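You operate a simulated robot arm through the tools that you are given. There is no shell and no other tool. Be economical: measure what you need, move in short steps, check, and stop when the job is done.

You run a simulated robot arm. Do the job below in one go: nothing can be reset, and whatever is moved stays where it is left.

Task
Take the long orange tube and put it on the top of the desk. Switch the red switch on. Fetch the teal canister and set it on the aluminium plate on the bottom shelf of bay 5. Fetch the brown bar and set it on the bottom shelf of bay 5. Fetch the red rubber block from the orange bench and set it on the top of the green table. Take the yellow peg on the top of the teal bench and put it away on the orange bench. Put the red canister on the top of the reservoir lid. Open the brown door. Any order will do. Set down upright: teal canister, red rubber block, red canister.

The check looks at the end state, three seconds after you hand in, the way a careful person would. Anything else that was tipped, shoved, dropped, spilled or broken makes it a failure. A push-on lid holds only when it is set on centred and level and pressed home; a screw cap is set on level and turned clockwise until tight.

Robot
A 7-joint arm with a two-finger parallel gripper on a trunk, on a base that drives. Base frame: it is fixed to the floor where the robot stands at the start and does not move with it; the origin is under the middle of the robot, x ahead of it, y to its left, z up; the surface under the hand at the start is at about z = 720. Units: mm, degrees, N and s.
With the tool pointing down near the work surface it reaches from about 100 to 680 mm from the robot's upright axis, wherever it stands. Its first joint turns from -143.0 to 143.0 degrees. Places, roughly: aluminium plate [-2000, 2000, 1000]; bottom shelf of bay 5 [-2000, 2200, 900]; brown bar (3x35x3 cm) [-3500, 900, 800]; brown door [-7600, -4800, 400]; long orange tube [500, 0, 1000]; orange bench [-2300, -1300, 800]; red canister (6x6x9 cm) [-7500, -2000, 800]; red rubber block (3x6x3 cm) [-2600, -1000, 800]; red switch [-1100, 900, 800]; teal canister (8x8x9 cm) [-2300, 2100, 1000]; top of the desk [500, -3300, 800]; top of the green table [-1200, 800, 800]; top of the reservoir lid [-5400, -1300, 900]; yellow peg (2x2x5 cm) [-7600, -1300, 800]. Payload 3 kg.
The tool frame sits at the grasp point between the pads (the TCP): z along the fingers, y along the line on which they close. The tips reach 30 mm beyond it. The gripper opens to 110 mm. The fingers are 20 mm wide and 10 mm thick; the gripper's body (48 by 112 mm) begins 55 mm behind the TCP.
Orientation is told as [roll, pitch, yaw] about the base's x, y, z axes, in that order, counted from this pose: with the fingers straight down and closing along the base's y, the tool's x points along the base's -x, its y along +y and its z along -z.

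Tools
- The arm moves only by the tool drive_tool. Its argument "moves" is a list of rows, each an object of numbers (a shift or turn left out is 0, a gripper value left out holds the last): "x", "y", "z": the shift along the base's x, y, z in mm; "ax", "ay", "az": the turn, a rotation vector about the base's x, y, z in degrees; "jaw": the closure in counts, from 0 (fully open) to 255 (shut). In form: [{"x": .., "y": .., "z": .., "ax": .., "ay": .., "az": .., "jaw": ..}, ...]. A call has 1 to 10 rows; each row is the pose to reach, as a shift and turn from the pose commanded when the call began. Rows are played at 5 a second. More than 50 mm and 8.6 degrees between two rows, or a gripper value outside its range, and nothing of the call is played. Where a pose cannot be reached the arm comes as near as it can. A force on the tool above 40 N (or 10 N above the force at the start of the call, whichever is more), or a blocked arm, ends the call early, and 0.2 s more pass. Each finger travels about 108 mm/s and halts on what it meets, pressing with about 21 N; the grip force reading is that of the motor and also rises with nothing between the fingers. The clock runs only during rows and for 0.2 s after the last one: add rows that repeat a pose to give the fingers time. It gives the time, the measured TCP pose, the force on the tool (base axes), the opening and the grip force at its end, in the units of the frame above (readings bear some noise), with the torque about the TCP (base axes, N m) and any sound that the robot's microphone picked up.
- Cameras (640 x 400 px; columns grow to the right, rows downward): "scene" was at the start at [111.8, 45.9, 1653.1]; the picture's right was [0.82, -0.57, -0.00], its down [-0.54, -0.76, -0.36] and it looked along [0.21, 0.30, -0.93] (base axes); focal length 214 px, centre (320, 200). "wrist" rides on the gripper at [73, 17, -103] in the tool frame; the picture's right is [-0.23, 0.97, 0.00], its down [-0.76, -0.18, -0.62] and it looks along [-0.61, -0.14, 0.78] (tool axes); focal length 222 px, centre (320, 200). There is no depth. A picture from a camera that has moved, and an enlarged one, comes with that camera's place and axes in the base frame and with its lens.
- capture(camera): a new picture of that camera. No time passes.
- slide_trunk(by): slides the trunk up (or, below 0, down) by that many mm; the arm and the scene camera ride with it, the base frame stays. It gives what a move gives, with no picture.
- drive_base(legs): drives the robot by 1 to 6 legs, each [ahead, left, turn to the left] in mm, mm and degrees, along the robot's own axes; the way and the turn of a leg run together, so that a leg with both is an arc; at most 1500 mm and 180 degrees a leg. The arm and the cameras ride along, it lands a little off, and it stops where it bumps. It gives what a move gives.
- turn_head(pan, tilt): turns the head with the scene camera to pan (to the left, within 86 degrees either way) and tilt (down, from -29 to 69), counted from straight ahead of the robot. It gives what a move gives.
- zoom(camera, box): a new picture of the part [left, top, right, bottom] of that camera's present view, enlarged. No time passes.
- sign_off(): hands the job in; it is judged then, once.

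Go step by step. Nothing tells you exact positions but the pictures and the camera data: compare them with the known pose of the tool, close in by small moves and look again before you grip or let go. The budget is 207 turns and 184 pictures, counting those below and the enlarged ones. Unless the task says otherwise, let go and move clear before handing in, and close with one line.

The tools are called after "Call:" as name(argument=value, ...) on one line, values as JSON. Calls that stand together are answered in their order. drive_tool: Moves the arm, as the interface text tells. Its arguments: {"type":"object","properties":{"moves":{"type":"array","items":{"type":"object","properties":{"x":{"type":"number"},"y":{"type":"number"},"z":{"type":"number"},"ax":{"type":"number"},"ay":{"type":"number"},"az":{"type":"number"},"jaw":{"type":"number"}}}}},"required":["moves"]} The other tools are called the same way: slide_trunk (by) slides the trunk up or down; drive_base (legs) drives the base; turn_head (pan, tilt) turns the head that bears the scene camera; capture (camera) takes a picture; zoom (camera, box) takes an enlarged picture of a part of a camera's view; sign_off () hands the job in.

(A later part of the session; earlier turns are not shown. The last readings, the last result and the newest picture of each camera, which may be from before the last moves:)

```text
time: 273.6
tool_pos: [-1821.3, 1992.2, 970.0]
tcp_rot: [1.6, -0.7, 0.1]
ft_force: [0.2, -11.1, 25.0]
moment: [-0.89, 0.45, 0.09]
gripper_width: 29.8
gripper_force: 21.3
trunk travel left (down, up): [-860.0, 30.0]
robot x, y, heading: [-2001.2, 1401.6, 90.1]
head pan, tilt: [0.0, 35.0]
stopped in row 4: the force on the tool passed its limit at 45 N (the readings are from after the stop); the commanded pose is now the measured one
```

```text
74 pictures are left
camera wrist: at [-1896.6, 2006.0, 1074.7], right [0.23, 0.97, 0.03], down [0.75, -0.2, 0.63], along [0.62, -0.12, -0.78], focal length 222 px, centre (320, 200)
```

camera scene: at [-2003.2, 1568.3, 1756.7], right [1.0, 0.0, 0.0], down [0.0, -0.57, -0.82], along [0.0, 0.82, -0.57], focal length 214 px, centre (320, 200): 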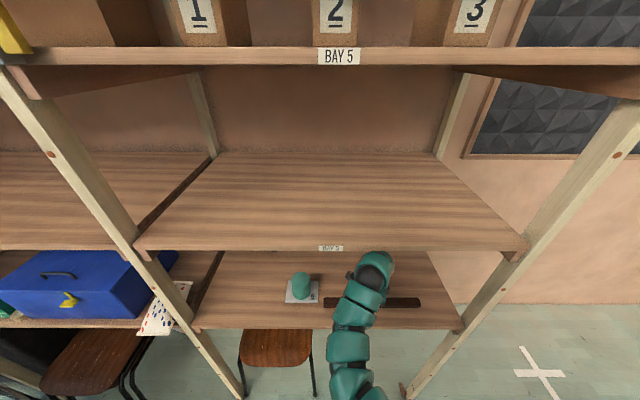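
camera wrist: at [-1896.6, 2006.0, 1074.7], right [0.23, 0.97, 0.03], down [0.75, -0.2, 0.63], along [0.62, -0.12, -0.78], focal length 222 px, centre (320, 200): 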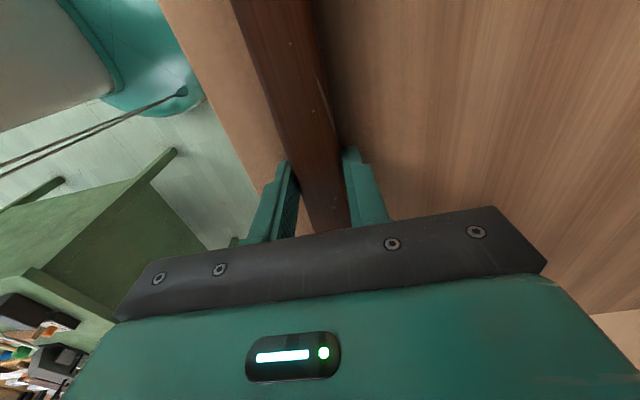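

Contact at z ≈ 940. I release slowly, then rise a little and withdraw.

Call:
drive_tool(moves=[{"z": 1.5}, {"z": 1.5, "jaw": 184}, {"z": 1.5, "jaw": 176}, {"z": 1.5, "jaw": 165}, {"z": 10, "jaw": 155}, {"z": 35, "jaw": 150}, {"z": 70, "jaw": 150}, {"z": 70, "y": -45}, {"z": 70, "y": -90}, {"z": 70, "y": -130}])

Call:
drive_base(legs=[[-350, 0, 0]])

Call:
capture(camera="scene")

```text
time: 275.8
tool_pos: [-1823.3, 1864.1, 1036.5]
tcp_rot: [1.4, -0.7, 0.0]
ft_force: [-0.3, -0.8, 0.3]
moment: [0.01, 0.0, -0.04]
gripper_width: 45.4
gripper_force: 0.1
trunk travel left (down, up): [-860.0, 30.0]
robot x, y, heading: [-1999.2, 1401.3, 90.1]
head pan, tilt: [0.0, 35.0]
```

```text
time: 278.0
tool_pos: [-1822.3, 1515.4, 1036.4]
tcp_rot: [1.6, -0.6, 0.3]
ft_force: [-0.6, -0.2, 0.9]
moment: [-0.01, 0.0, 0.01]
gripper_width: 45.3
gripper_force: 0.1
trunk travel left (down, up): [-860.0, 30.0]
robot x, y, heading: [-1999.2, 1050.0, 90.6]
head pan, tilt: [0.0, 35.0]
```

```text
73 pictures are left
camera scene: at [-2001.7, 1217.1, 1756.9], right [1.0, 0.01, 0.0], down [0.0, -0.57, -0.82], along [-0.01, 0.82, -0.57], focal length 214 px, centre (320, 200)
```

scene: 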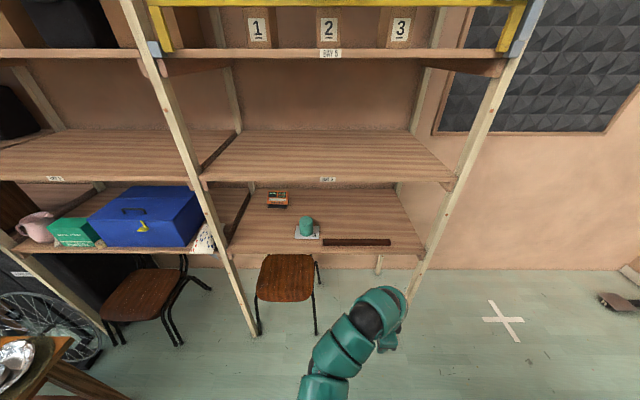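

The bar lies on bay 5's shelf. Now the far side: I centre the arm and drive west along the lane at y ≈ -300.

Call:
drive_tool(moves=[{"x": -20, "az": 8.5}, {"x": -40, "az": 17}, {"x": -60, "az": 25.5}, {"x": -80, "az": 34}, {"x": -100, "az": 42.5}, {"x": -120, "az": 51}, {"x": -140, "az": 59.5}, {"x": -160, "az": 68}, {"x": -170, "az": 76.5}, {"x": -177, "az": 85, "jaw": 0}])

Call:
drive_base(legs=[[0, 0, 89.4], [0, 1350, 0], [1500, 0, 0], [1500, 0, 0]])

Call:
turn_head(pan=10, tilt=22)

Call:
capture(camera="scene")

```text
time: 280.2
tool_pos: [-1999.4, 1516.1, 1036.1]
tcp_rot: [1.6, -0.6, 85.3]
ft_force: [-0.6, 0.6, 0.1]
moment: [0.0, -0.02, -0.02]
gripper_width: 110.0
gripper_force: 0.1
trunk travel left (down, up): [-860.0, 30.0]
robot x, y, heading: [-2002.1, 1048.5, 90.4]
head pan, tilt: [0.0, 35.0]
```

```text
time: 304.9
tool_pos: [-5540.5, -68.4, 1036.9]
tcp_rot: [1.6, -0.6, 170.7]
ft_force: [0.3, 0.0, 0.5]
moment: [0.01, -0.05, 0.0]
gripper_width: 110.1
gripper_force: 0.0
trunk travel left (down, up): [-860.0, 30.0]
robot x, y, heading: [-5074.6, -108.0, 176.1]
head pan, tilt: [0.0, 35.0]
```

```text
time: 305.6
tool_pos: [-5539.8, -69.2, 1037.1]
tcp_rot: [1.4, -0.5, 170.6]
ft_force: [0.8, -0.7, 0.0]
moment: [-0.01, -0.02, 0.0]
gripper_width: 110.2
gripper_force: 0.0
trunk travel left (down, up): [-860.0, 30.0]
robot x, y, heading: [-5075.0, -108.7, 175.5]
head pan, tilt: [10.0, 22.0]
```

```text
72 pictures are left
camera scene: at [-5247.5, -110.8, 1777.4], right [-0.1, 0.99, 0.0], down [0.37, 0.04, -0.93], along [-0.92, -0.09, -0.38], focal length 214 px, centre (320, 200)
```

scene: 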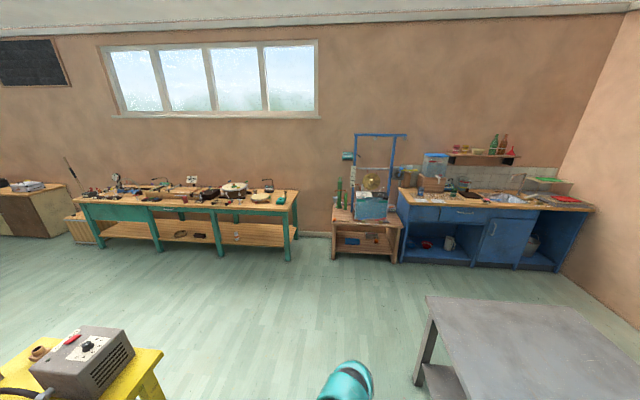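

Call:
zoom(camera="scene", box=[60, 160, 310, 270])

Call:
turn_head(pan=70, tilt=35)

Call:
capture(camera="scene")

```text
2.56 times, centred on (185, 215) of scene
camera zoom: at [-5247.5, -110.8, 1777.4], right [-0.1, 0.99, 0.0], down [0.37, 0.04, -0.93], along [-0.92, -0.09, -0.38], focal length 549 px, centre (666, 162)
```

zoom: 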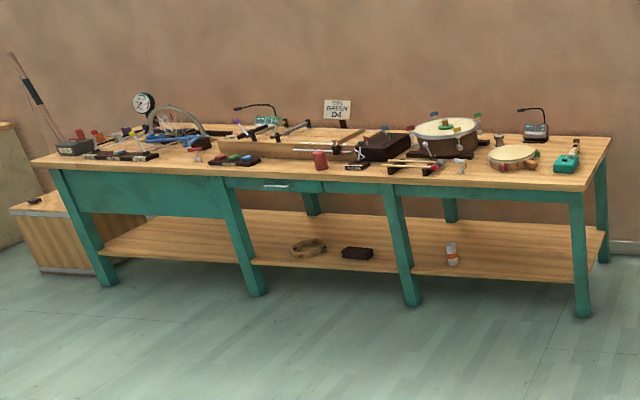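

```text
time: 306.9
tool_pos: [-5540.2, -69.2, 1037.7]
tcp_rot: [1.5, -0.5, 170.7]
ft_force: [0.0, 0.9, 0.3]
moment: [0.0, -0.01, 0.0]
gripper_width: 110.1
gripper_force: 0.0
trunk travel left (down, up): [-860.0, 30.0]
robot x, y, heading: [-5075.4, -109.0, 176.0]
head pan, tilt: [70.0, 35.0]
```

```text
70 pictures are left
camera scene: at [-5191.3, -181.7, 1756.8], right [-0.91, 0.41, 0.0], down [0.23, 0.52, -0.82], along [-0.34, -0.75, -0.57], focal length 214 px, centre (320, 200)
```

scene: 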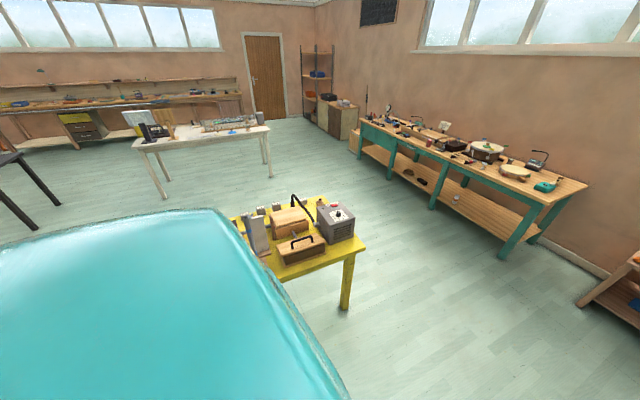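

Call:
zoom(camera="scene", box=[220, 180, 380, 300])

Call:
zoom(camera="scene", box=[350, 95, 600, 240])

```text
3.33 times, centred on (300, 240) of scene
camera zoom: at [-5191.3, -181.7, 1756.8], right [-0.91, 0.41, 0.0], down [0.23, 0.52, -0.82], along [-0.34, -0.75, -0.57], focal length 715 px, centre (387, 67)
```

zoom: 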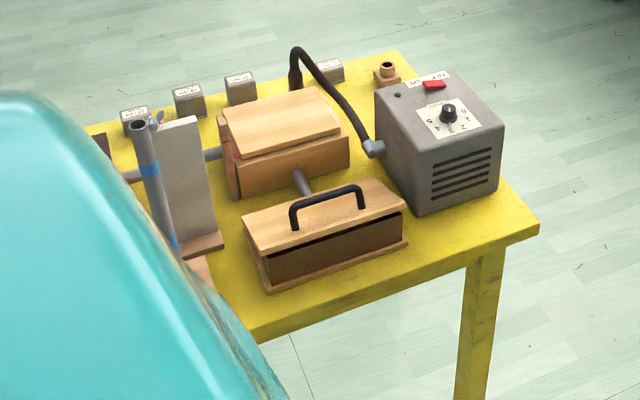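

```text
2.56 times, centred on (475, 168) of scene
camera zoom: at [-5191.3, -181.7, 1756.8], right [-0.91, 0.41, 0.0], down [0.23, 0.52, -0.82], along [-0.34, -0.75, -0.57], focal length 549 px, centre (-77, 283)
```

zoom: 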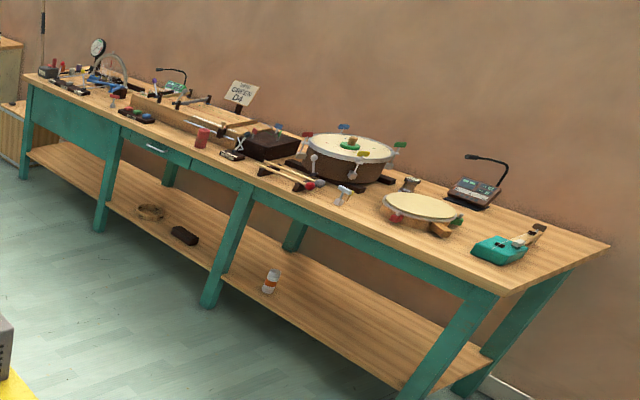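

The red canister stands on the teal bench at about (-7361, -1872), and the reservoir is the wooden lidded box on the yellow table near (-5440, -1230). I drive to the bench for the canister.

Call:
drive_base(legs=[[0, 0, 4], [1500, 0, 0], [120, 0, 0], [0, 1500, 0], [0, 260, 0]])

Call:
turn_head(pan=-15, tilt=40)

Call:
capture(camera="scene")

```text
time: 324.2
tool_pos: [-7141.7, -1875.0, 1036.8]
tcp_rot: [1.5, -0.5, 176.1]
ft_force: [0.1, -0.4, 0.7]
moment: [0.01, 0.0, 0.01]
gripper_width: 109.9
gripper_force: 0.1
trunk travel left (down, up): [-860.0, 30.0]
robot x, y, heading: [-6679.8, -1868.7, -178.6]
head pan, tilt: [70.0, 35.0]
```

```text
time: 325.8
tool_pos: [-7140.5, -1873.8, 1036.0]
tcp_rot: [1.5, -0.6, 176.1]
ft_force: [-0.7, 0.8, 0.3]
moment: [0.0, -0.01, -0.01]
gripper_width: 109.8
gripper_force: 0.1
trunk travel left (down, up): [-860.0, 30.0]
robot x, y, heading: [-6676.5, -1870.1, -178.5]
head pan, tilt: [-15.0, 40.0]
```

```text
67 pictures are left
camera scene: at [-6838.2, -1849.7, 1749.3], right [0.23, 0.97, 0.0], down [0.62, -0.15, -0.77], along [-0.74, 0.18, -0.64], focal length 214 px, centre (320, 200)
```

scene: 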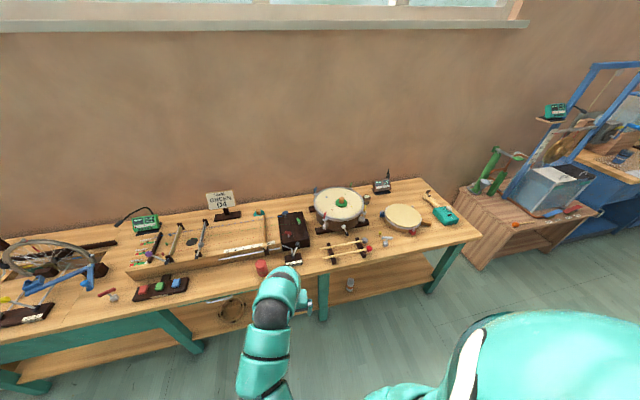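

Call:
zoom(camera="scene", box=[220, 170, 480, 290])

Call:
capture(camera="wrist")

```text
2.46 times, centred on (350, 230) of scene
camera zoom: at [-6838.2, -1849.7, 1749.3], right [0.23, 0.97, 0.0], down [0.62, -0.15, -0.77], along [-0.74, 0.18, -0.64], focal length 528 px, centre (246, 126)
```

zoom: 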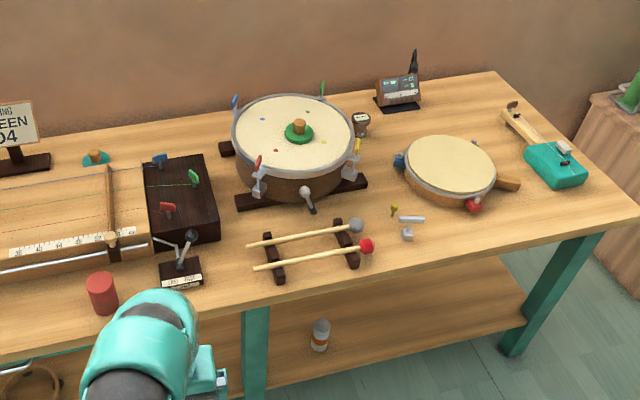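

```text
65 pictures are left
camera wrist: at [-7069.8, -1892.2, 1140.5], right [-0.29, -0.96, 0.03], down [-0.74, 0.24, 0.63], along [-0.61, 0.16, -0.78], focal length 222 px, centre (320, 200)
```

wrist: 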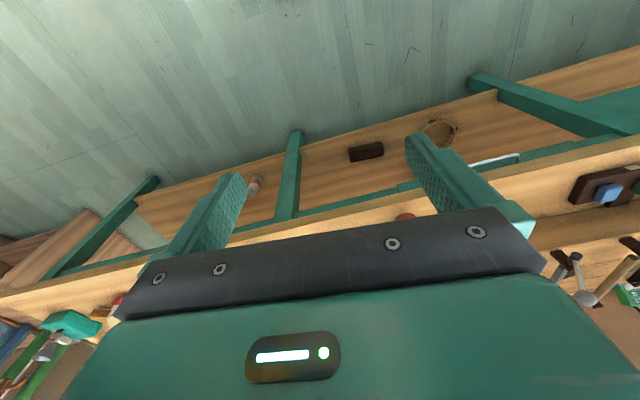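

The yellow peg shows near (-7565, -1313) for later; the red canister is near (-7500, -1995) on the bench (≈ z 745). I move in front of the canister.

Call:
drive_base(legs=[[0, 125, -1.5], [260, 0, 0]])

Call:
drive_tool(moves=[{"x": -20, "z": -30, "az": 4.5}, {"x": -40, "z": -70, "az": 4.5}])

Call:
capture(camera="wrist")

Call:
capture(camera="scene")

```text
time: 328.5
tool_pos: [-7397.3, -1986.2, 1036.1]
tcp_rot: [1.5, -0.5, 174.7]
ft_force: [0.8, 0.0, -0.2]
moment: [0.01, -0.01, 0.01]
gripper_width: 110.1
gripper_force: 0.0
trunk travel left (down, up): [-860.0, 30.0]
robot x, y, heading: [-6928.6, -1993.9, 180.0]
head pan, tilt: [-15.0, 40.0]
```

```text
time: 329.1
tool_pos: [-7438.0, -1988.3, 965.3]
tcp_rot: [1.7, -0.7, 179.1]
ft_force: [0.0, -0.6, 0.4]
moment: [-0.03, 0.0, -0.04]
gripper_width: 110.1
gripper_force: 0.1
trunk travel left (down, up): [-860.0, 30.0]
robot x, y, heading: [-6926.3, -1989.8, 180.1]
head pan, tilt: [-15.0, 40.0]
```

```text
64 pictures are left
camera wrist: at [-7365.8, -2001.7, 1069.4], right [-0.24, -0.97, 0.03], down [-0.75, 0.21, 0.63], along [-0.61, 0.13, -0.78], focal length 222 px, centre (320, 200)
```

wrist: 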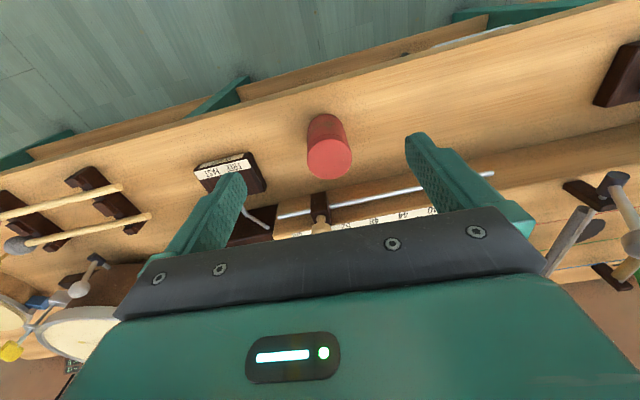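

```text
63 pictures are left
camera scene: at [-7094.1, -1969.0, 1749.2], right [0.26, 0.97, 0.0], down [0.62, -0.17, -0.77], along [-0.74, 0.2, -0.64], focal length 214 px, centre (320, 200)
```

scene: 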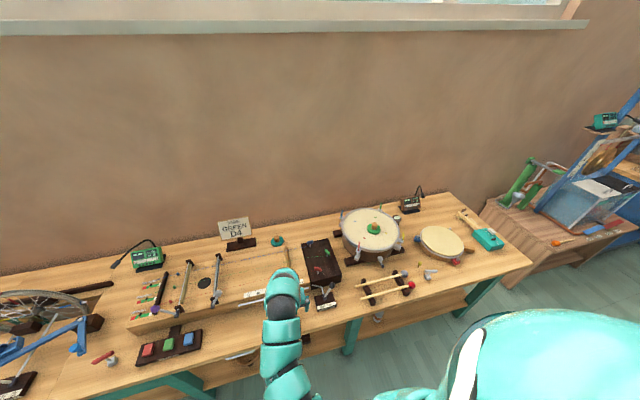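

The canister is at about (-7486, -1989). I descend over it.

Call:
drive_tool(moves=[{"x": -24, "az": 1, "jaw": 40}, {"x": -48, "az": 1}, {"x": -48, "z": -40, "az": 1}, {"x": -48, "z": -80, "az": 1}])

Call:
capture(camera="wrist")

```text
time: 330.1
tool_pos: [-7486.1, -1986.1, 885.4]
tcp_rot: [1.6, -0.7, -180.0]
ft_force: [0.1, 0.0, -0.4]
moment: [0.01, 0.0, -0.01]
gripper_width: 92.4
gripper_force: 0.0
trunk travel left (down, up): [-860.0, 30.0]
robot x, y, heading: [-6931.9, -1990.5, 179.9]
head pan, tilt: [-15.0, 40.0]
```

```text
62 pictures are left
camera wrist: at [-7412.5, -2000.1, 991.0], right [-0.22, -0.97, 0.03], down [-0.75, 0.19, 0.63], along [-0.62, 0.12, -0.78], focal length 222 px, centre (320, 200)
```

wrist: 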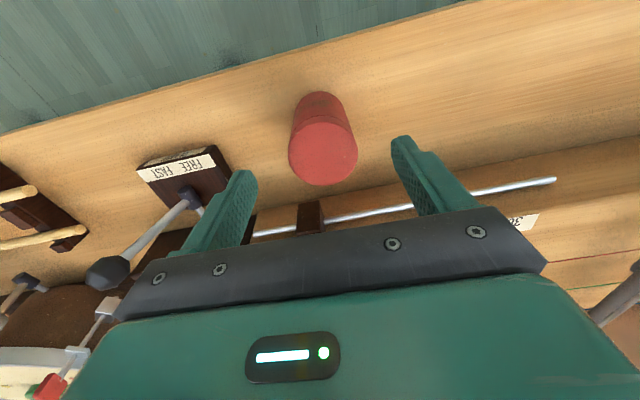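

Call:
drive_tool(moves=[{"y": -3, "z": -35}, {"y": -3, "z": -68}, {"y": -3, "z": -68, "jaw": 90}, {"y": -3, "z": -68, "jaw": 150}, {"y": -3, "z": -68, "jaw": 255}, {"y": -3, "z": -68, "jaw": 255}])

Call:
capture(camera="wrist")

```text
time: 331.5
tool_pos: [-7484.0, -1988.4, 821.3]
tcp_rot: [1.4, -0.7, -179.9]
ft_force: [-0.3, -0.2, 1.6]
moment: [0.07, 0.03, 0.02]
gripper_width: 51.0
gripper_force: 20.6
trunk travel left (down, up): [-860.0, 30.0]
robot x, y, heading: [-6930.9, -1991.5, 179.5]
head pan, tilt: [-15.0, 40.0]
```

```text
61 pictures are left
camera wrist: at [-7411.8, -2001.4, 924.9], right [-0.22, -0.97, 0.03], down [-0.75, 0.19, 0.63], along [-0.62, 0.12, -0.78], focal length 222 px, centre (320, 200)
```

wrist: 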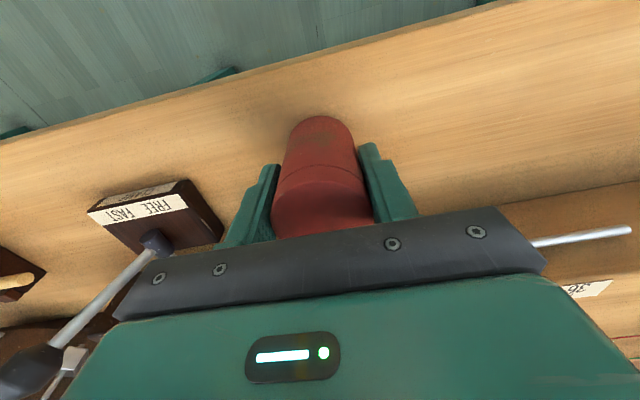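

Gripped. I lift and drive to the north side of the yellow table, opposite the reservoir.

Call:
drive_tool(moves=[{"z": 15}, {"z": 55}, {"z": 100}, {"z": 145}, {"z": 190}, {"z": 220}])

Call:
drive_base(legs=[[-260, 0, 0], [0, -1500, 0], [0, -240, 0], [0, 0, 90.5], [0, 1240, 0]])

Call:
turn_head(pan=0, tilt=45)

Call:
capture(camera="scene")

```text
time: 332.9
tool_pos: [-7484.0, -1988.9, 1040.5]
tcp_rot: [1.4, -0.6, -179.8]
ft_force: [-0.2, -0.2, -1.5]
moment: [0.01, -0.03, -0.01]
gripper_width: 51.1
gripper_force: 21.1
trunk travel left (down, up): [-860.0, 30.0]
robot x, y, heading: [-6929.4, -1991.7, 180.1]
head pan, tilt: [-15.0, 40.0]
```

```text
time: 352.9
tool_pos: [-5437.0, -763.9, 1039.9]
tcp_rot: [1.6, -0.6, -87.8]
ft_force: [0.3, 0.1, -1.8]
moment: [0.0, -0.02, -0.05]
gripper_width: 51.2
gripper_force: 21.7
trunk travel left (down, up): [-860.0, 30.0]
robot x, y, heading: [-5453.6, -211.6, -88.0]
head pan, tilt: [-15.0, 40.0]
```

```text
time: 353.7
tool_pos: [-5437.4, -764.4, 1038.8]
tcp_rot: [1.4, -0.6, -87.7]
ft_force: [0.2, 0.4, -0.8]
moment: [0.0, 0.02, -0.02]
gripper_width: 51.3
gripper_force: 21.2
trunk travel left (down, up): [-860.0, 30.0]
robot x, y, heading: [-5453.3, -212.6, -88.1]
head pan, tilt: [0.0, 45.0]
```

```text
60 pictures are left
camera scene: at [-5449.7, -372.2, 1742.0], right [-1.0, -0.03, 0.0], down [-0.02, 0.71, -0.71], along [0.02, -0.71, -0.71], focal length 214 px, centre (320, 200)
```

scene: 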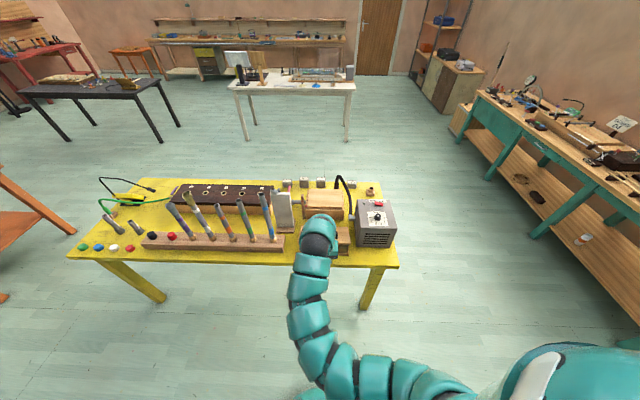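

Call:
zoom(camera="scene", box=[260, 165, 420, 265])

```text
4.00 times, centred on (340, 215) of scene
camera zoom: at [-5449.7, -372.2, 1742.0], right [-1.0, -0.03, 0.0], down [-0.02, 0.71, -0.71], along [0.02, -0.71, -0.71], focal length 858 px, centre (240, 140)
```

zoom: 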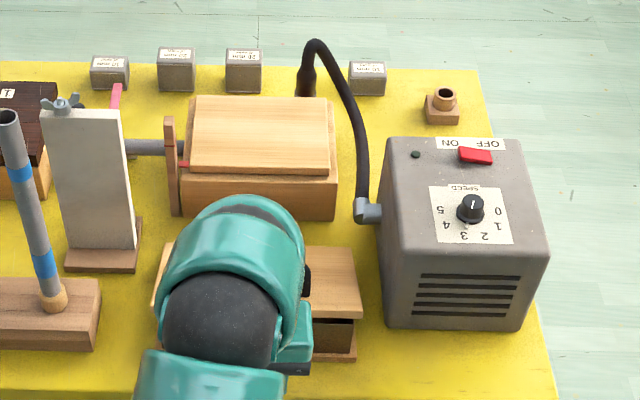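

The lid centre is about (-5453, -1276) at z ≈ 851, easier to reach from the south side (table edge y ≈ -1542). I drive around the west end.

Call:
drive_base(legs=[[0, -870, -2], [1500, 0, 0], [490, 0, 0], [0, 0, 180], [0, -870, 0]])

Call:
capture(camera="scene")

```text
time: 379.5
tool_pos: [-5444.5, -1775.8, 1038.9]
tcp_rot: [1.6, -0.6, 85.6]
ft_force: [-0.3, -0.5, -0.8]
moment: [-0.05, -0.01, 0.02]
gripper_width: 51.1
gripper_force: 21.3
trunk travel left (down, up): [-860.0, 30.0]
robot x, y, heading: [-5491.4, -2329.3, 85.5]
head pan, tilt: [0.0, 45.0]
```

```text
58 pictures are left
camera scene: at [-5478.7, -2166.8, 1742.0], right [1.0, -0.08, 0.0], down [-0.06, -0.7, -0.71], along [0.06, 0.7, -0.71], focal length 214 px, centre (320, 200)
```

scene: 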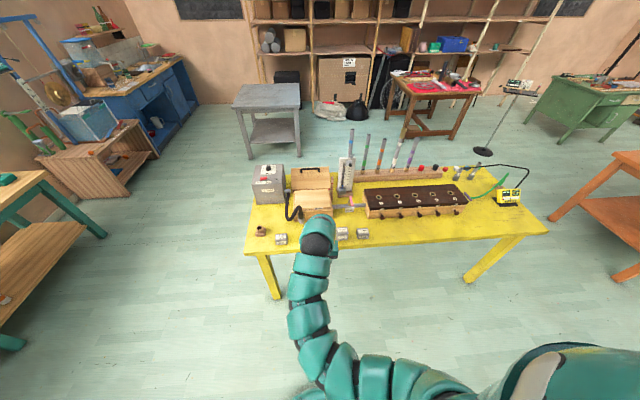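

Call:
drive_base(legs=[[0, 0, 4.5], [430, -45, 0]])

Call:
capture(camera="wrist")

Call:
zoom(camera="scene", box=[220, 160, 420, 285])

```text
time: 382.6
tool_pos: [-5444.1, -1342.5, 1039.5]
tcp_rot: [1.5, -0.6, 90.2]
ft_force: [0.6, 0.0, -1.1]
moment: [-0.04, 0.0, -0.01]
gripper_width: 51.3
gripper_force: 20.7
trunk travel left (down, up): [-860.0, 30.0]
robot x, y, heading: [-5445.8, -1895.5, 89.9]
head pan, tilt: [0.0, 45.0]
```

```text
57 pictures are left
camera wrist: at [-5458.2, -1415.3, 1143.3], right [-0.97, 0.22, 0.03], down [0.19, 0.76, 0.63], along [0.12, 0.62, -0.78], focal length 222 px, centre (320, 200)
```

wrist: 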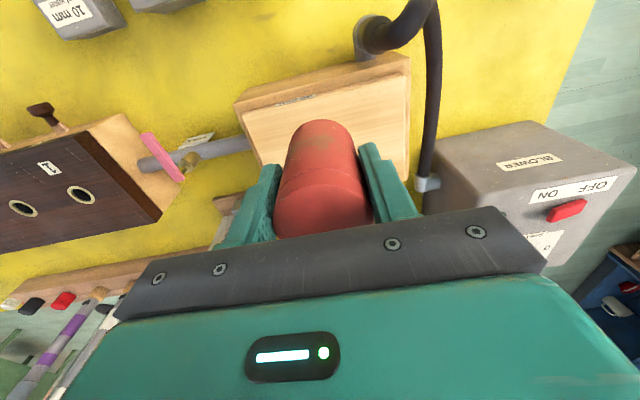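

```text
3.20 times, centred on (320, 222) of scene
camera zoom: at [-5446.1, -1734.3, 1741.9], right [1.0, 0.0, 0.0], down [0.0, -0.71, -0.71], along [0.0, 0.71, -0.71], focal length 686 px, centre (320, 128)
```

zoom: 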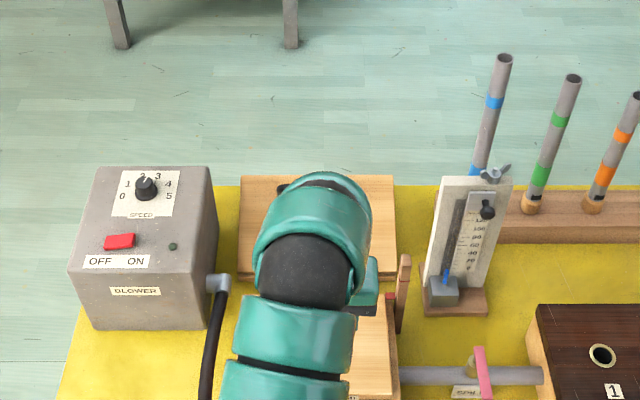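

I move over the lid's centre (-5449, -1262) and lower gently.

Call:
drive_tool(moves=[{"x": -5, "y": 40}, {"x": -5, "y": 80}, {"x": -5, "y": 80, "z": -40}, {"x": -5, "y": 80, "z": -80}, {"x": -5, "y": 80, "z": -95}])

Call:
capture(camera="wrist")

Call:
zoom(camera="scene", box=[220, 160, 420, 285])

```text
time: 383.8
tool_pos: [-5446.6, -1263.7, 945.4]
tcp_rot: [1.6, -0.6, 90.1]
ft_force: [0.0, -0.2, -0.3]
moment: [0.02, 0.01, 0.0]
gripper_width: 51.0
gripper_force: 21.3
trunk travel left (down, up): [-860.0, 30.0]
robot x, y, heading: [-5448.8, -1899.2, 89.8]
head pan, tilt: [0.0, 45.0]
```

```text
55 pictures are left
camera wrist: at [-5461.8, -1337.0, 1049.1], right [-0.97, 0.22, 0.03], down [0.19, 0.76, 0.63], along [0.12, 0.62, -0.78], focal length 222 px, centre (320, 200)
```

wrist: 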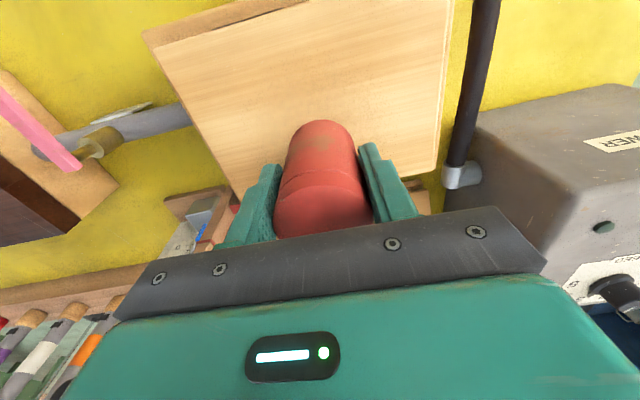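

```text
3.20 times, centred on (320, 222) of scene
camera zoom: at [-5446.4, -1735.5, 1742.0], right [1.0, 0.0, 0.0], down [0.0, -0.71, -0.71], along [0.0, 0.71, -0.71], focal length 686 px, centre (320, 128)
```

zoom: 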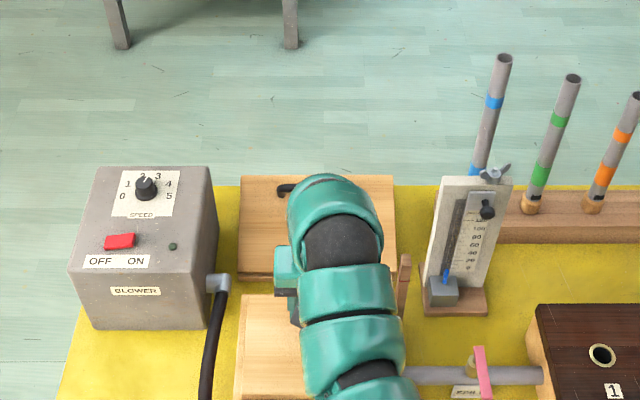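

Call:
drive_tool(moves=[{"x": -3, "z": -8}, {"x": -3, "z": -14}, {"x": -3, "z": -18}, {"x": -3, "z": -21}, {"x": -3, "z": -24}, {"x": -3, "z": -27}, {"x": -3, "z": -30}, {"x": -3, "z": -33}])

Call:
capture(camera="wrist")

```text
time: 385.6
tool_pos: [-5450.8, -1264.4, 913.3]
tcp_rot: [1.5, -0.7, 90.2]
ft_force: [-0.6, -1.4, 17.3]
moment: [0.11, -0.41, 0.0]
gripper_width: 51.0
gripper_force: 20.4
trunk travel left (down, up): [-860.0, 30.0]
robot x, y, heading: [-5448.0, -1902.3, 89.9]
head pan, tilt: [0.0, 45.0]
```

```text
53 pictures are left
camera wrist: at [-5465.7, -1337.3, 1017.0], right [-0.97, 0.22, 0.03], down [0.19, 0.75, 0.63], along [0.12, 0.62, -0.78], focal length 222 px, centre (320, 200)
```

wrist: 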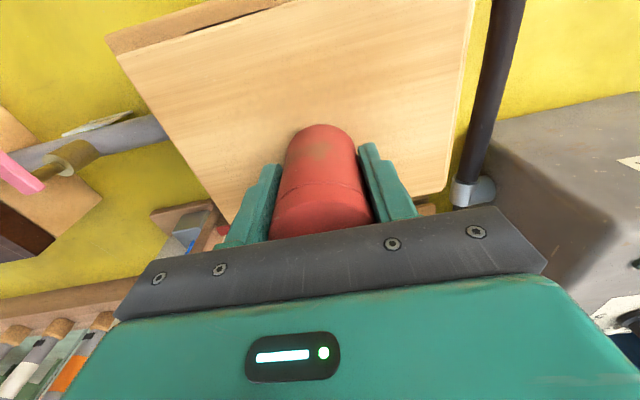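

Contact with 17 N; it rests on the lid. I open slowly and rise.

Call:
drive_tool(moves=[{"z": 1, "jaw": 132}, {"z": 1, "jaw": 120}, {"z": 1, "jaw": 100}, {"z": 1, "jaw": 80}, {"z": 1, "jaw": 70}, {"z": 25, "jaw": 70}, {"z": 60, "jaw": 70}, {"z": 100, "jaw": 70}, {"z": 130, "jaw": 70}])

Call:
capture(camera="wrist")

```text
time: 387.6
tool_pos: [-5449.6, -1262.6, 1041.0]
tcp_rot: [1.4, -0.7, 90.4]
ft_force: [-0.7, 0.6, 0.1]
moment: [0.04, -0.01, 0.02]
gripper_width: 79.8
gripper_force: 0.0
trunk travel left (down, up): [-860.0, 30.0]
robot x, y, heading: [-5447.7, -1895.9, 90.0]
head pan, tilt: [0.0, 45.0]
```

```text
52 pictures are left
camera wrist: at [-5464.2, -1335.8, 1146.5], right [-0.97, 0.22, 0.03], down [0.19, 0.76, 0.63], along [0.12, 0.62, -0.78], focal length 222 px, centre (320, 200)
```

wrist: 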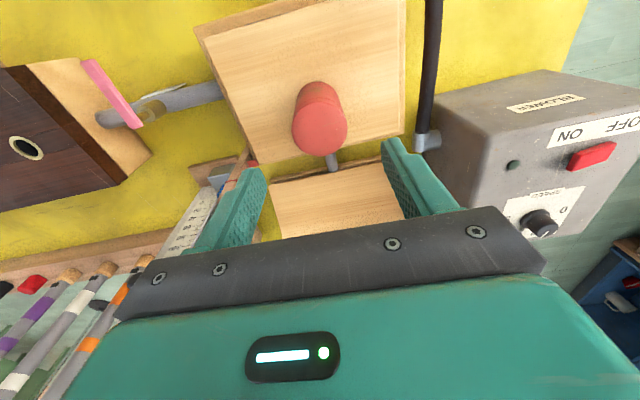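

The red canister stands on the lid. Next is the brown door near (-7600, -4800); I drive closer and look.

Call:
drive_base(legs=[[-350, 0, 0], [0, 0, 90], [1000, 0, 0], [0, 1500, 0]])

Call:
turn_head(pan=40, tilt=25)

Call:
capture(camera="scene")

```text
time: 405.7
tool_pos: [-7087.7, -3773.2, 1042.4]
tcp_rot: [1.4, -0.6, -180.1]
ft_force: [-0.1, 0.2, 0.1]
moment: [-0.01, -0.02, 0.0]
gripper_width: 79.7
gripper_force: 0.0
trunk travel left (down, up): [-860.0, 30.0]
robot x, y, heading: [-6455.0, -3770.7, 179.8]
head pan, tilt: [0.0, 45.0]
```

```text
time: 406.7
tool_pos: [-7087.3, -3772.6, 1041.7]
tcp_rot: [1.5, -0.5, -180.0]
ft_force: [-0.2, -0.1, 0.0]
moment: [0.01, -0.01, 0.0]
gripper_width: 79.6
gripper_force: 0.1
trunk travel left (down, up): [-860.0, 30.0]
robot x, y, heading: [-6457.2, -3772.1, 180.0]
head pan, tilt: [40.0, 25.0]
```

```text
51 pictures are left
camera scene: at [-6606.2, -3829.2, 1772.5], right [-0.64, 0.77, 0.0], down [0.33, 0.27, -0.91], along [-0.7, -0.58, -0.42], focal length 214 px, centre (320, 200)
```

scene: 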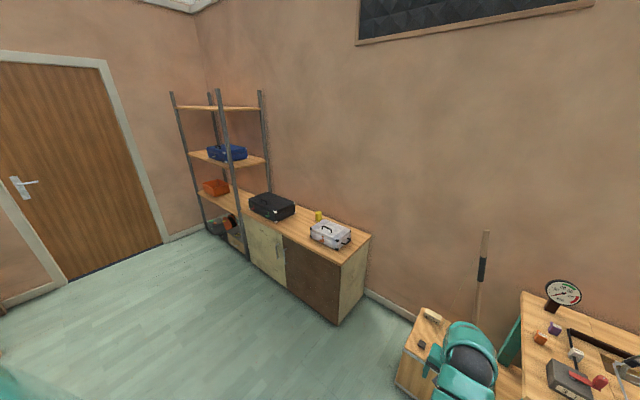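

Call:
zoom(camera="scene", box=[220, 180, 400, 330])

```text
2.67 times, centred on (310, 255) of scene
camera zoom: at [-6606.2, -3829.2, 1772.5], right [-0.64, 0.77, 0.0], down [0.33, 0.27, -0.91], along [-0.7, -0.58, -0.42], focal length 572 px, centre (347, 53)
```

zoom: 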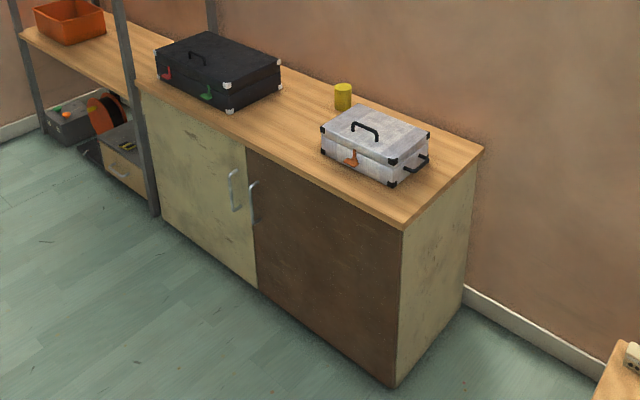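

The brown door is the cabinet's right-hand one: face x ≈ -7632, hinge at y ≈ -4482, vertical bar handle at about (-7600, -5070, 490). I move opposite the handle, lower the trunk and point the tool forward.

Call:
drive_base(legs=[[0, 1300, 0]])

Call:
slide_trunk(by=-540)

Call:
drive_tool(moves=[{"ay": 8.5}, {"ay": 17}, {"ay": 25.5}, {"ay": 34}, {"ay": 42.5}, {"ay": 51}, {"ay": 59.5}, {"ay": 68}, {"ay": 76.5}, {"ay": 85}])

Call:
turn_head(pan=0, tilt=25)

Call:
capture(camera="scene")

Call:
capture(camera="wrist")

```text
time: 413.2
tool_pos: [-7097.7, -5057.8, 1042.7]
tcp_rot: [1.5, -0.6, 179.7]
ft_force: [0.3, 0.3, 0.0]
moment: [0.01, 0.01, -0.03]
gripper_width: 79.9
gripper_force: 0.0
trunk travel left (down, up): [-860.0, 30.0]
robot x, y, heading: [-6464.8, -5061.4, 179.5]
head pan, tilt: [40.0, 25.0]
```

```text
refused: -540 is not a number from -400 to 400
```

```text
time: 415.4
tool_pos: [-7096.8, -5057.9, 1042.8]
tcp_rot: [5.7, -85.8, 175.8]
ft_force: [-0.2, -0.9, -0.3]
moment: [0.02, 0.03, 0.01]
gripper_width: 79.8
gripper_force: 0.1
trunk travel left (down, up): [-860.0, 30.0]
robot x, y, heading: [-6462.3, -5056.7, 179.2]
head pan, tilt: [40.0, 25.0]
```

```text
time: 416.5
tool_pos: [-7097.0, -5057.5, 1042.9]
tcp_rot: [5.7, -85.6, 175.9]
ft_force: [-0.4, -0.3, 0.4]
moment: [0.03, 0.03, 0.01]
gripper_width: 79.6
gripper_force: 0.1
trunk travel left (down, up): [-860.0, 30.0]
robot x, y, heading: [-6464.6, -5060.7, 179.2]
head pan, tilt: [0.0, 25.0]
```

```text
49 pictures are left
camera scene: at [-6636.9, -5058.6, 1772.6], right [0.01, 1.0, 0.0], down [0.42, 0.0, -0.91], along [-0.91, 0.01, -0.42], focal length 214 px, centre (320, 200)
```

scene: 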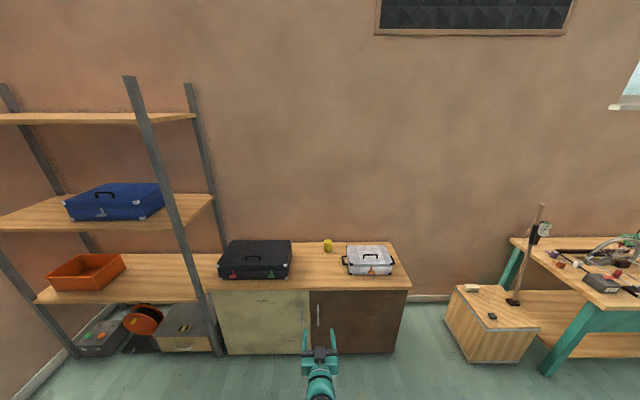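

```text
48 pictures are left
camera wrist: at [-6988.8, -5071.6, 979.4], right [0.01, -0.97, 0.23], down [0.56, 0.2, 0.81], along [-0.83, 0.12, 0.54], focal length 222 px, centre (320, 200)
```

wrist: 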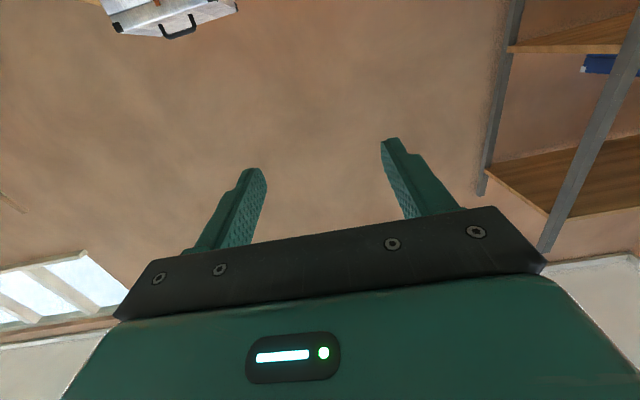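

Call:
slide_trunk(by=-400)

Call:
slide_trunk(by=-150)

Call:
drive_tool(moves=[{"ay": 4.2}])

Call:
capture(camera="scene")

Call:
capture(camera="wrist")

```text
time: 420.3
tool_pos: [-7097.4, -5057.7, 642.8]
tcp_rot: [5.8, -85.6, 175.7]
ft_force: [0.9, -0.2, -0.1]
moment: [-0.02, 0.02, -0.01]
gripper_width: 79.5
gripper_force: 0.0
trunk travel left (down, up): [-460.0, 430.0]
robot x, y, heading: [-6459.8, -5059.2, 179.2]
head pan, tilt: [0.0, 25.0]
```

```text
time: 422.1
tool_pos: [-7096.1, -5058.8, 493.2]
tcp_rot: [5.7, -85.6, 175.8]
ft_force: [-0.5, 0.8, 0.5]
moment: [-0.01, 0.02, -0.01]
gripper_width: 79.9
gripper_force: 0.0
trunk travel left (down, up): [-310.0, 580.0]
robot x, y, heading: [-6465.0, -5060.8, 179.5]
head pan, tilt: [0.0, 25.0]
```

```text
time: 422.5
tool_pos: [-7096.5, -5058.5, 492.2]
tcp_rot: [55.2, -89.6, 126.5]
ft_force: [0.2, -0.4, -0.9]
moment: [0.03, -0.02, -0.02]
gripper_width: 80.2
gripper_force: 0.0
trunk travel left (down, up): [-310.0, 580.0]
robot x, y, heading: [-6463.9, -5062.9, 179.7]
head pan, tilt: [0.0, 25.0]
```

```text
47 pictures are left
camera scene: at [-6636.8, -5058.6, 1222.6], right [0.01, 1.0, 0.0], down [0.42, 0.0, -0.91], along [-0.91, 0.01, -0.42], focal length 214 px, centre (320, 200)
```

scene: 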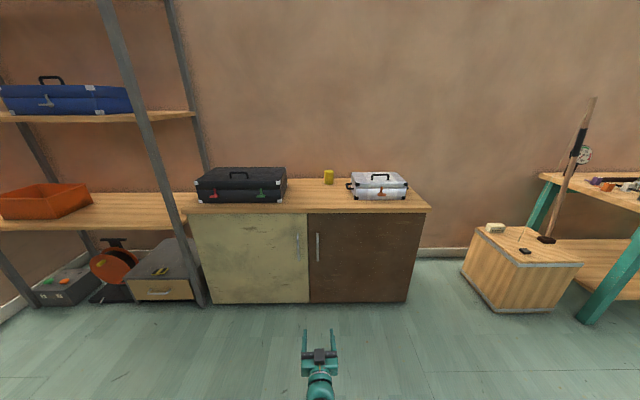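

```text
46 pictures are left
camera wrist: at [-6993.7, -5072.2, 420.8], right [0.03, -0.97, 0.23], down [0.61, 0.2, 0.76], along [-0.79, 0.12, 0.6], focal length 222 px, centre (320, 200)
```

wrist: 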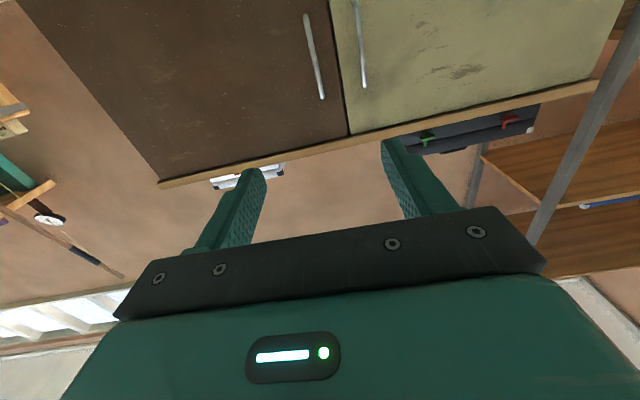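

Call:
zoom(camera="scene", box=[280, 200, 440, 310])

```text
3.64 times, centred on (360, 255) of scene
camera zoom: at [-6636.8, -5058.6, 1222.6], right [0.01, 1.0, 0.0], down [0.42, 0.0, -0.91], along [-0.91, 0.01, -0.42], focal length 780 px, centre (174, 0)
```

zoom: 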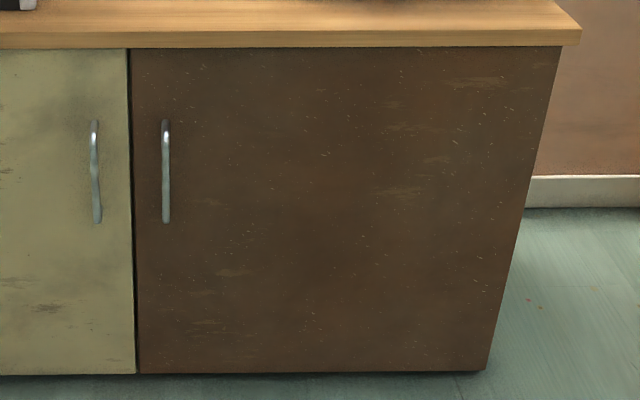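

The handle is at y ≈ -5061, z 400–585, standing off to x ≈ -7597. I drive forward and check before gripping.

Call:
drive_base(legs=[[450, 0, 0.3]])

Call:
capture(camera="wrist")

Call:
zoom(camera="scene", box=[260, 220, 420, 330])

```text
time: 425.2
tool_pos: [-7556.1, -5060.1, 491.6]
tcp_rot: [64.2, -89.6, 117.7]
ft_force: [0.9, 0.6, 0.6]
moment: [0.01, 0.0, -0.01]
gripper_width: 79.9
gripper_force: 0.2
trunk travel left (down, up): [-310.0, 580.0]
robot x, y, heading: [-6926.1, -5058.3, 179.7]
head pan, tilt: [0.0, 25.0]
```

```text
44 pictures are left
camera wrist: at [-7453.0, -5072.8, 421.4], right [0.03, -0.97, 0.23], down [0.61, 0.2, 0.76], along [-0.79, 0.12, 0.6], focal length 222 px, centre (320, 200)
```

wrist: 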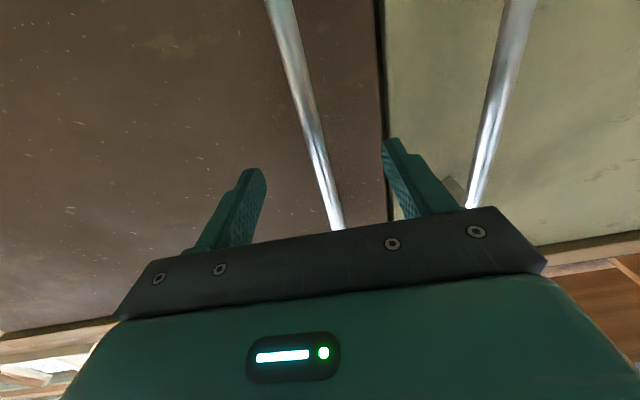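

```text
3.64 times, centred on (340, 275) of scene
camera zoom: at [-7095.8, -5056.9, 1222.6], right [0.0, 1.0, 0.0], down [0.42, 0.0, -0.91], along [-0.91, 0.0, -0.42], focal length 780 px, centre (247, -73)
```

zoom: 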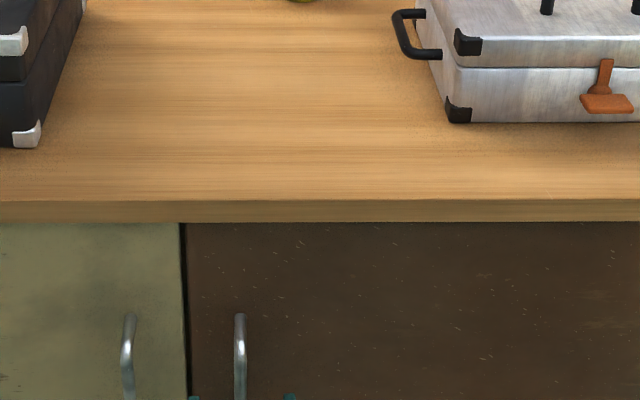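

Call:
drive_tool(moves=[{"x": -15, "y": 2}, {"x": -30, "y": 2}, {"x": -36, "y": 2}, {"x": -36, "y": 2, "jaw": 170}, {"x": -36, "y": 2, "jaw": 255}, {"x": -36, "y": 2, "jaw": 255}, {"x": -36, "y": 2, "jaw": 255}])

Call:
capture(camera="wrist")

```text
time: 426.1
tool_pos: [-7590.7, -5055.2, 489.9]
tcp_rot: [27.2, -89.4, 154.5]
ft_force: [3.2, 1.0, -3.2]
moment: [-0.04, -0.01, -0.15]
gripper_width: 37.3
gripper_force: 0.8
trunk travel left (down, up): [-310.0, 580.0]
robot x, y, heading: [-6922.9, -5057.9, 180.0]
head pan, tilt: [0.0, 25.0]
stopped in row 4: the force on the tool passed its limit at 51 N (the readings are from after the stop); the commanded pose is now the measured one
```

```text
42 pictures are left
camera wrist: at [-7486.7, -5068.0, 418.9], right [0.03, -0.97, 0.23], down [0.61, 0.2, 0.77], along [-0.79, 0.12, 0.6], focal length 222 px, centre (320, 200)
```

wrist: 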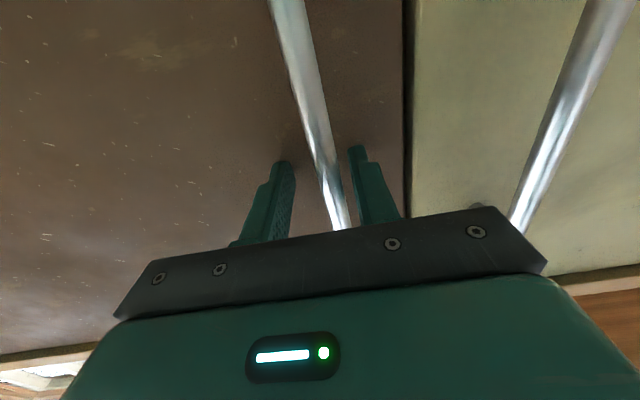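

The tips touched the door face. I back off 5 mm and close on the bar.

Call:
drive_tool(moves=[{"x": 5}, {"x": 5, "jaw": 200}, {"x": 5, "jaw": 230}, {"x": 5, "jaw": 255}, {"x": 5, "jaw": 255}, {"x": 5, "jaw": 255}])

Call:
capture(camera="wrist")

```text
time: 427.1
tool_pos: [-7583.3, -5061.3, 489.8]
tcp_rot: [39.7, -89.4, 142.6]
ft_force: [0.3, -7.4, 7.4]
moment: [0.23, -0.04, 0.09]
gripper_width: 11.9
gripper_force: 21.4
trunk travel left (down, up): [-310.0, 580.0]
robot x, y, heading: [-6921.5, -5058.1, 179.7]
head pan, tilt: [0.0, 25.0]
stopped in row 4: the force on the tool passed its limit at 41 N (the readings are from after the stop); the commanded pose is now the measured one
```

```text
41 pictures are left
camera wrist: at [-7480.8, -5074.3, 419.4], right [0.04, -0.97, 0.23], down [0.61, 0.21, 0.77], along [-0.79, 0.11, 0.6], focal length 222 px, centre (320, 200)
```

wrist: 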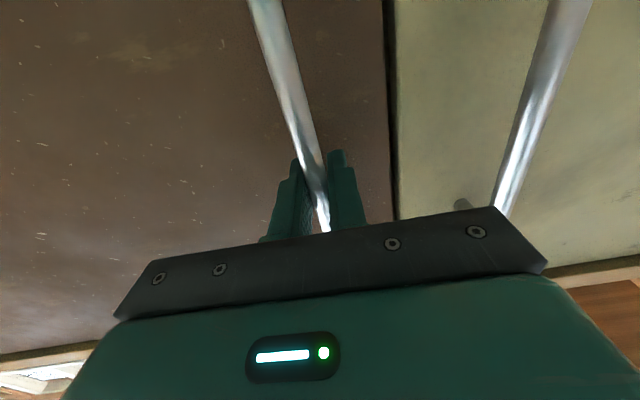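

Gripped on the 12 mm bar. I swing the door by driving the base in small arcs about the hinge.

Call:
drive_base(legs=[[-60, -74.4, 6]])

Call:
capture(camera="wrist")

```text
time: 428.2
tool_pos: [-7524.7, -5054.9, 490.0]
tcp_rot: [36.5, -89.4, 151.9]
ft_force: [6.0, -31.1, 11.8]
moment: [0.31, -0.02, -0.07]
gripper_width: 11.5
gripper_force: 45.0
trunk travel left (down, up): [-310.0, 580.0]
robot x, y, heading: [-6867.7, -4981.5, -174.2]
head pan, tilt: [0.0, 25.0]
```

```text
40 pictures are left
camera wrist: at [-7420.0, -5055.2, 419.4], right [0.14, -0.96, 0.23], down [0.58, 0.27, 0.77], along [-0.8, 0.03, 0.6], focal length 222 px, centre (320, 200)
```

wrist: 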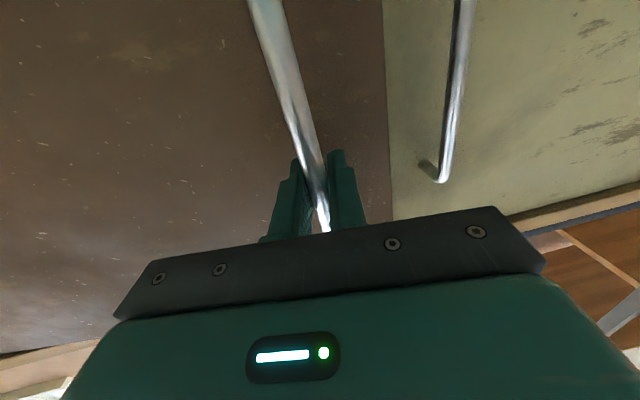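

It works, with a small side force, so I trim the arc slightly and continue.

Call:
drive_base(legs=[[-100, -117, 10]])

Call:
capture(camera="wrist")

```text
time: 429.9
tool_pos: [-7426.6, -5026.7, 489.2]
tcp_rot: [34.2, -89.3, 163.4]
ft_force: [-1.4, 1.1, 1.7]
moment: [0.08, 0.68, 0.02]
gripper_width: 11.5
gripper_force: 44.9
trunk travel left (down, up): [-310.0, 580.0]
robot x, y, heading: [-6788.6, -4847.0, -164.4]
head pan, tilt: [0.0, 25.0]
stopped in leg 1: the force on the tool passed its limit at 46 N (the readings are from after the stop); the commanded pose is now the measured one
```

```text
39 pictures are left
camera wrist: at [-7322.9, -5010.3, 419.4], right [0.29, -0.93, 0.23], down [0.53, 0.36, 0.77], along [-0.79, -0.1, 0.6], focal length 222 px, centre (320, 200)
```

wrist: 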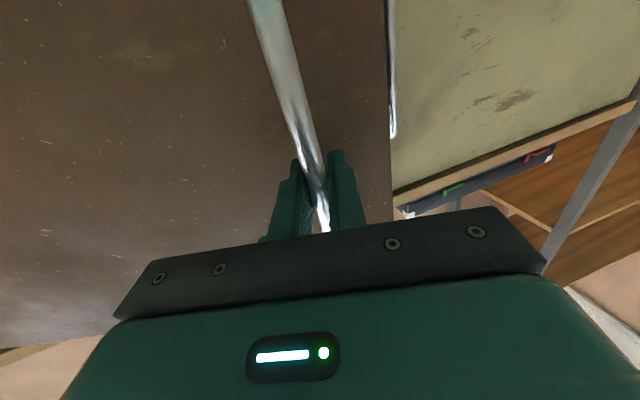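

Call:
drive_base(legs=[[-80, -99, 8], [-80, -99, 8]])

```text
time: 432.4
tool_pos: [-7283.8, -4947.4, 489.8]
tcp_rot: [28.7, -89.4, -175.4]
ft_force: [-1.0, 1.5, 1.5]
moment: [0.01, 0.48, 0.01]
gripper_width: 11.6
gripper_force: 44.4
trunk travel left (down, up): [-310.0, 580.0]
robot x, y, heading: [-6716.8, -4601.1, -148.6]
head pan, tilt: [0.0, 25.0]
stopped in leg 2: the force on the tool passed its limit at 42 N (the readings are from after the stop); the commanded pose is now the measured one
```

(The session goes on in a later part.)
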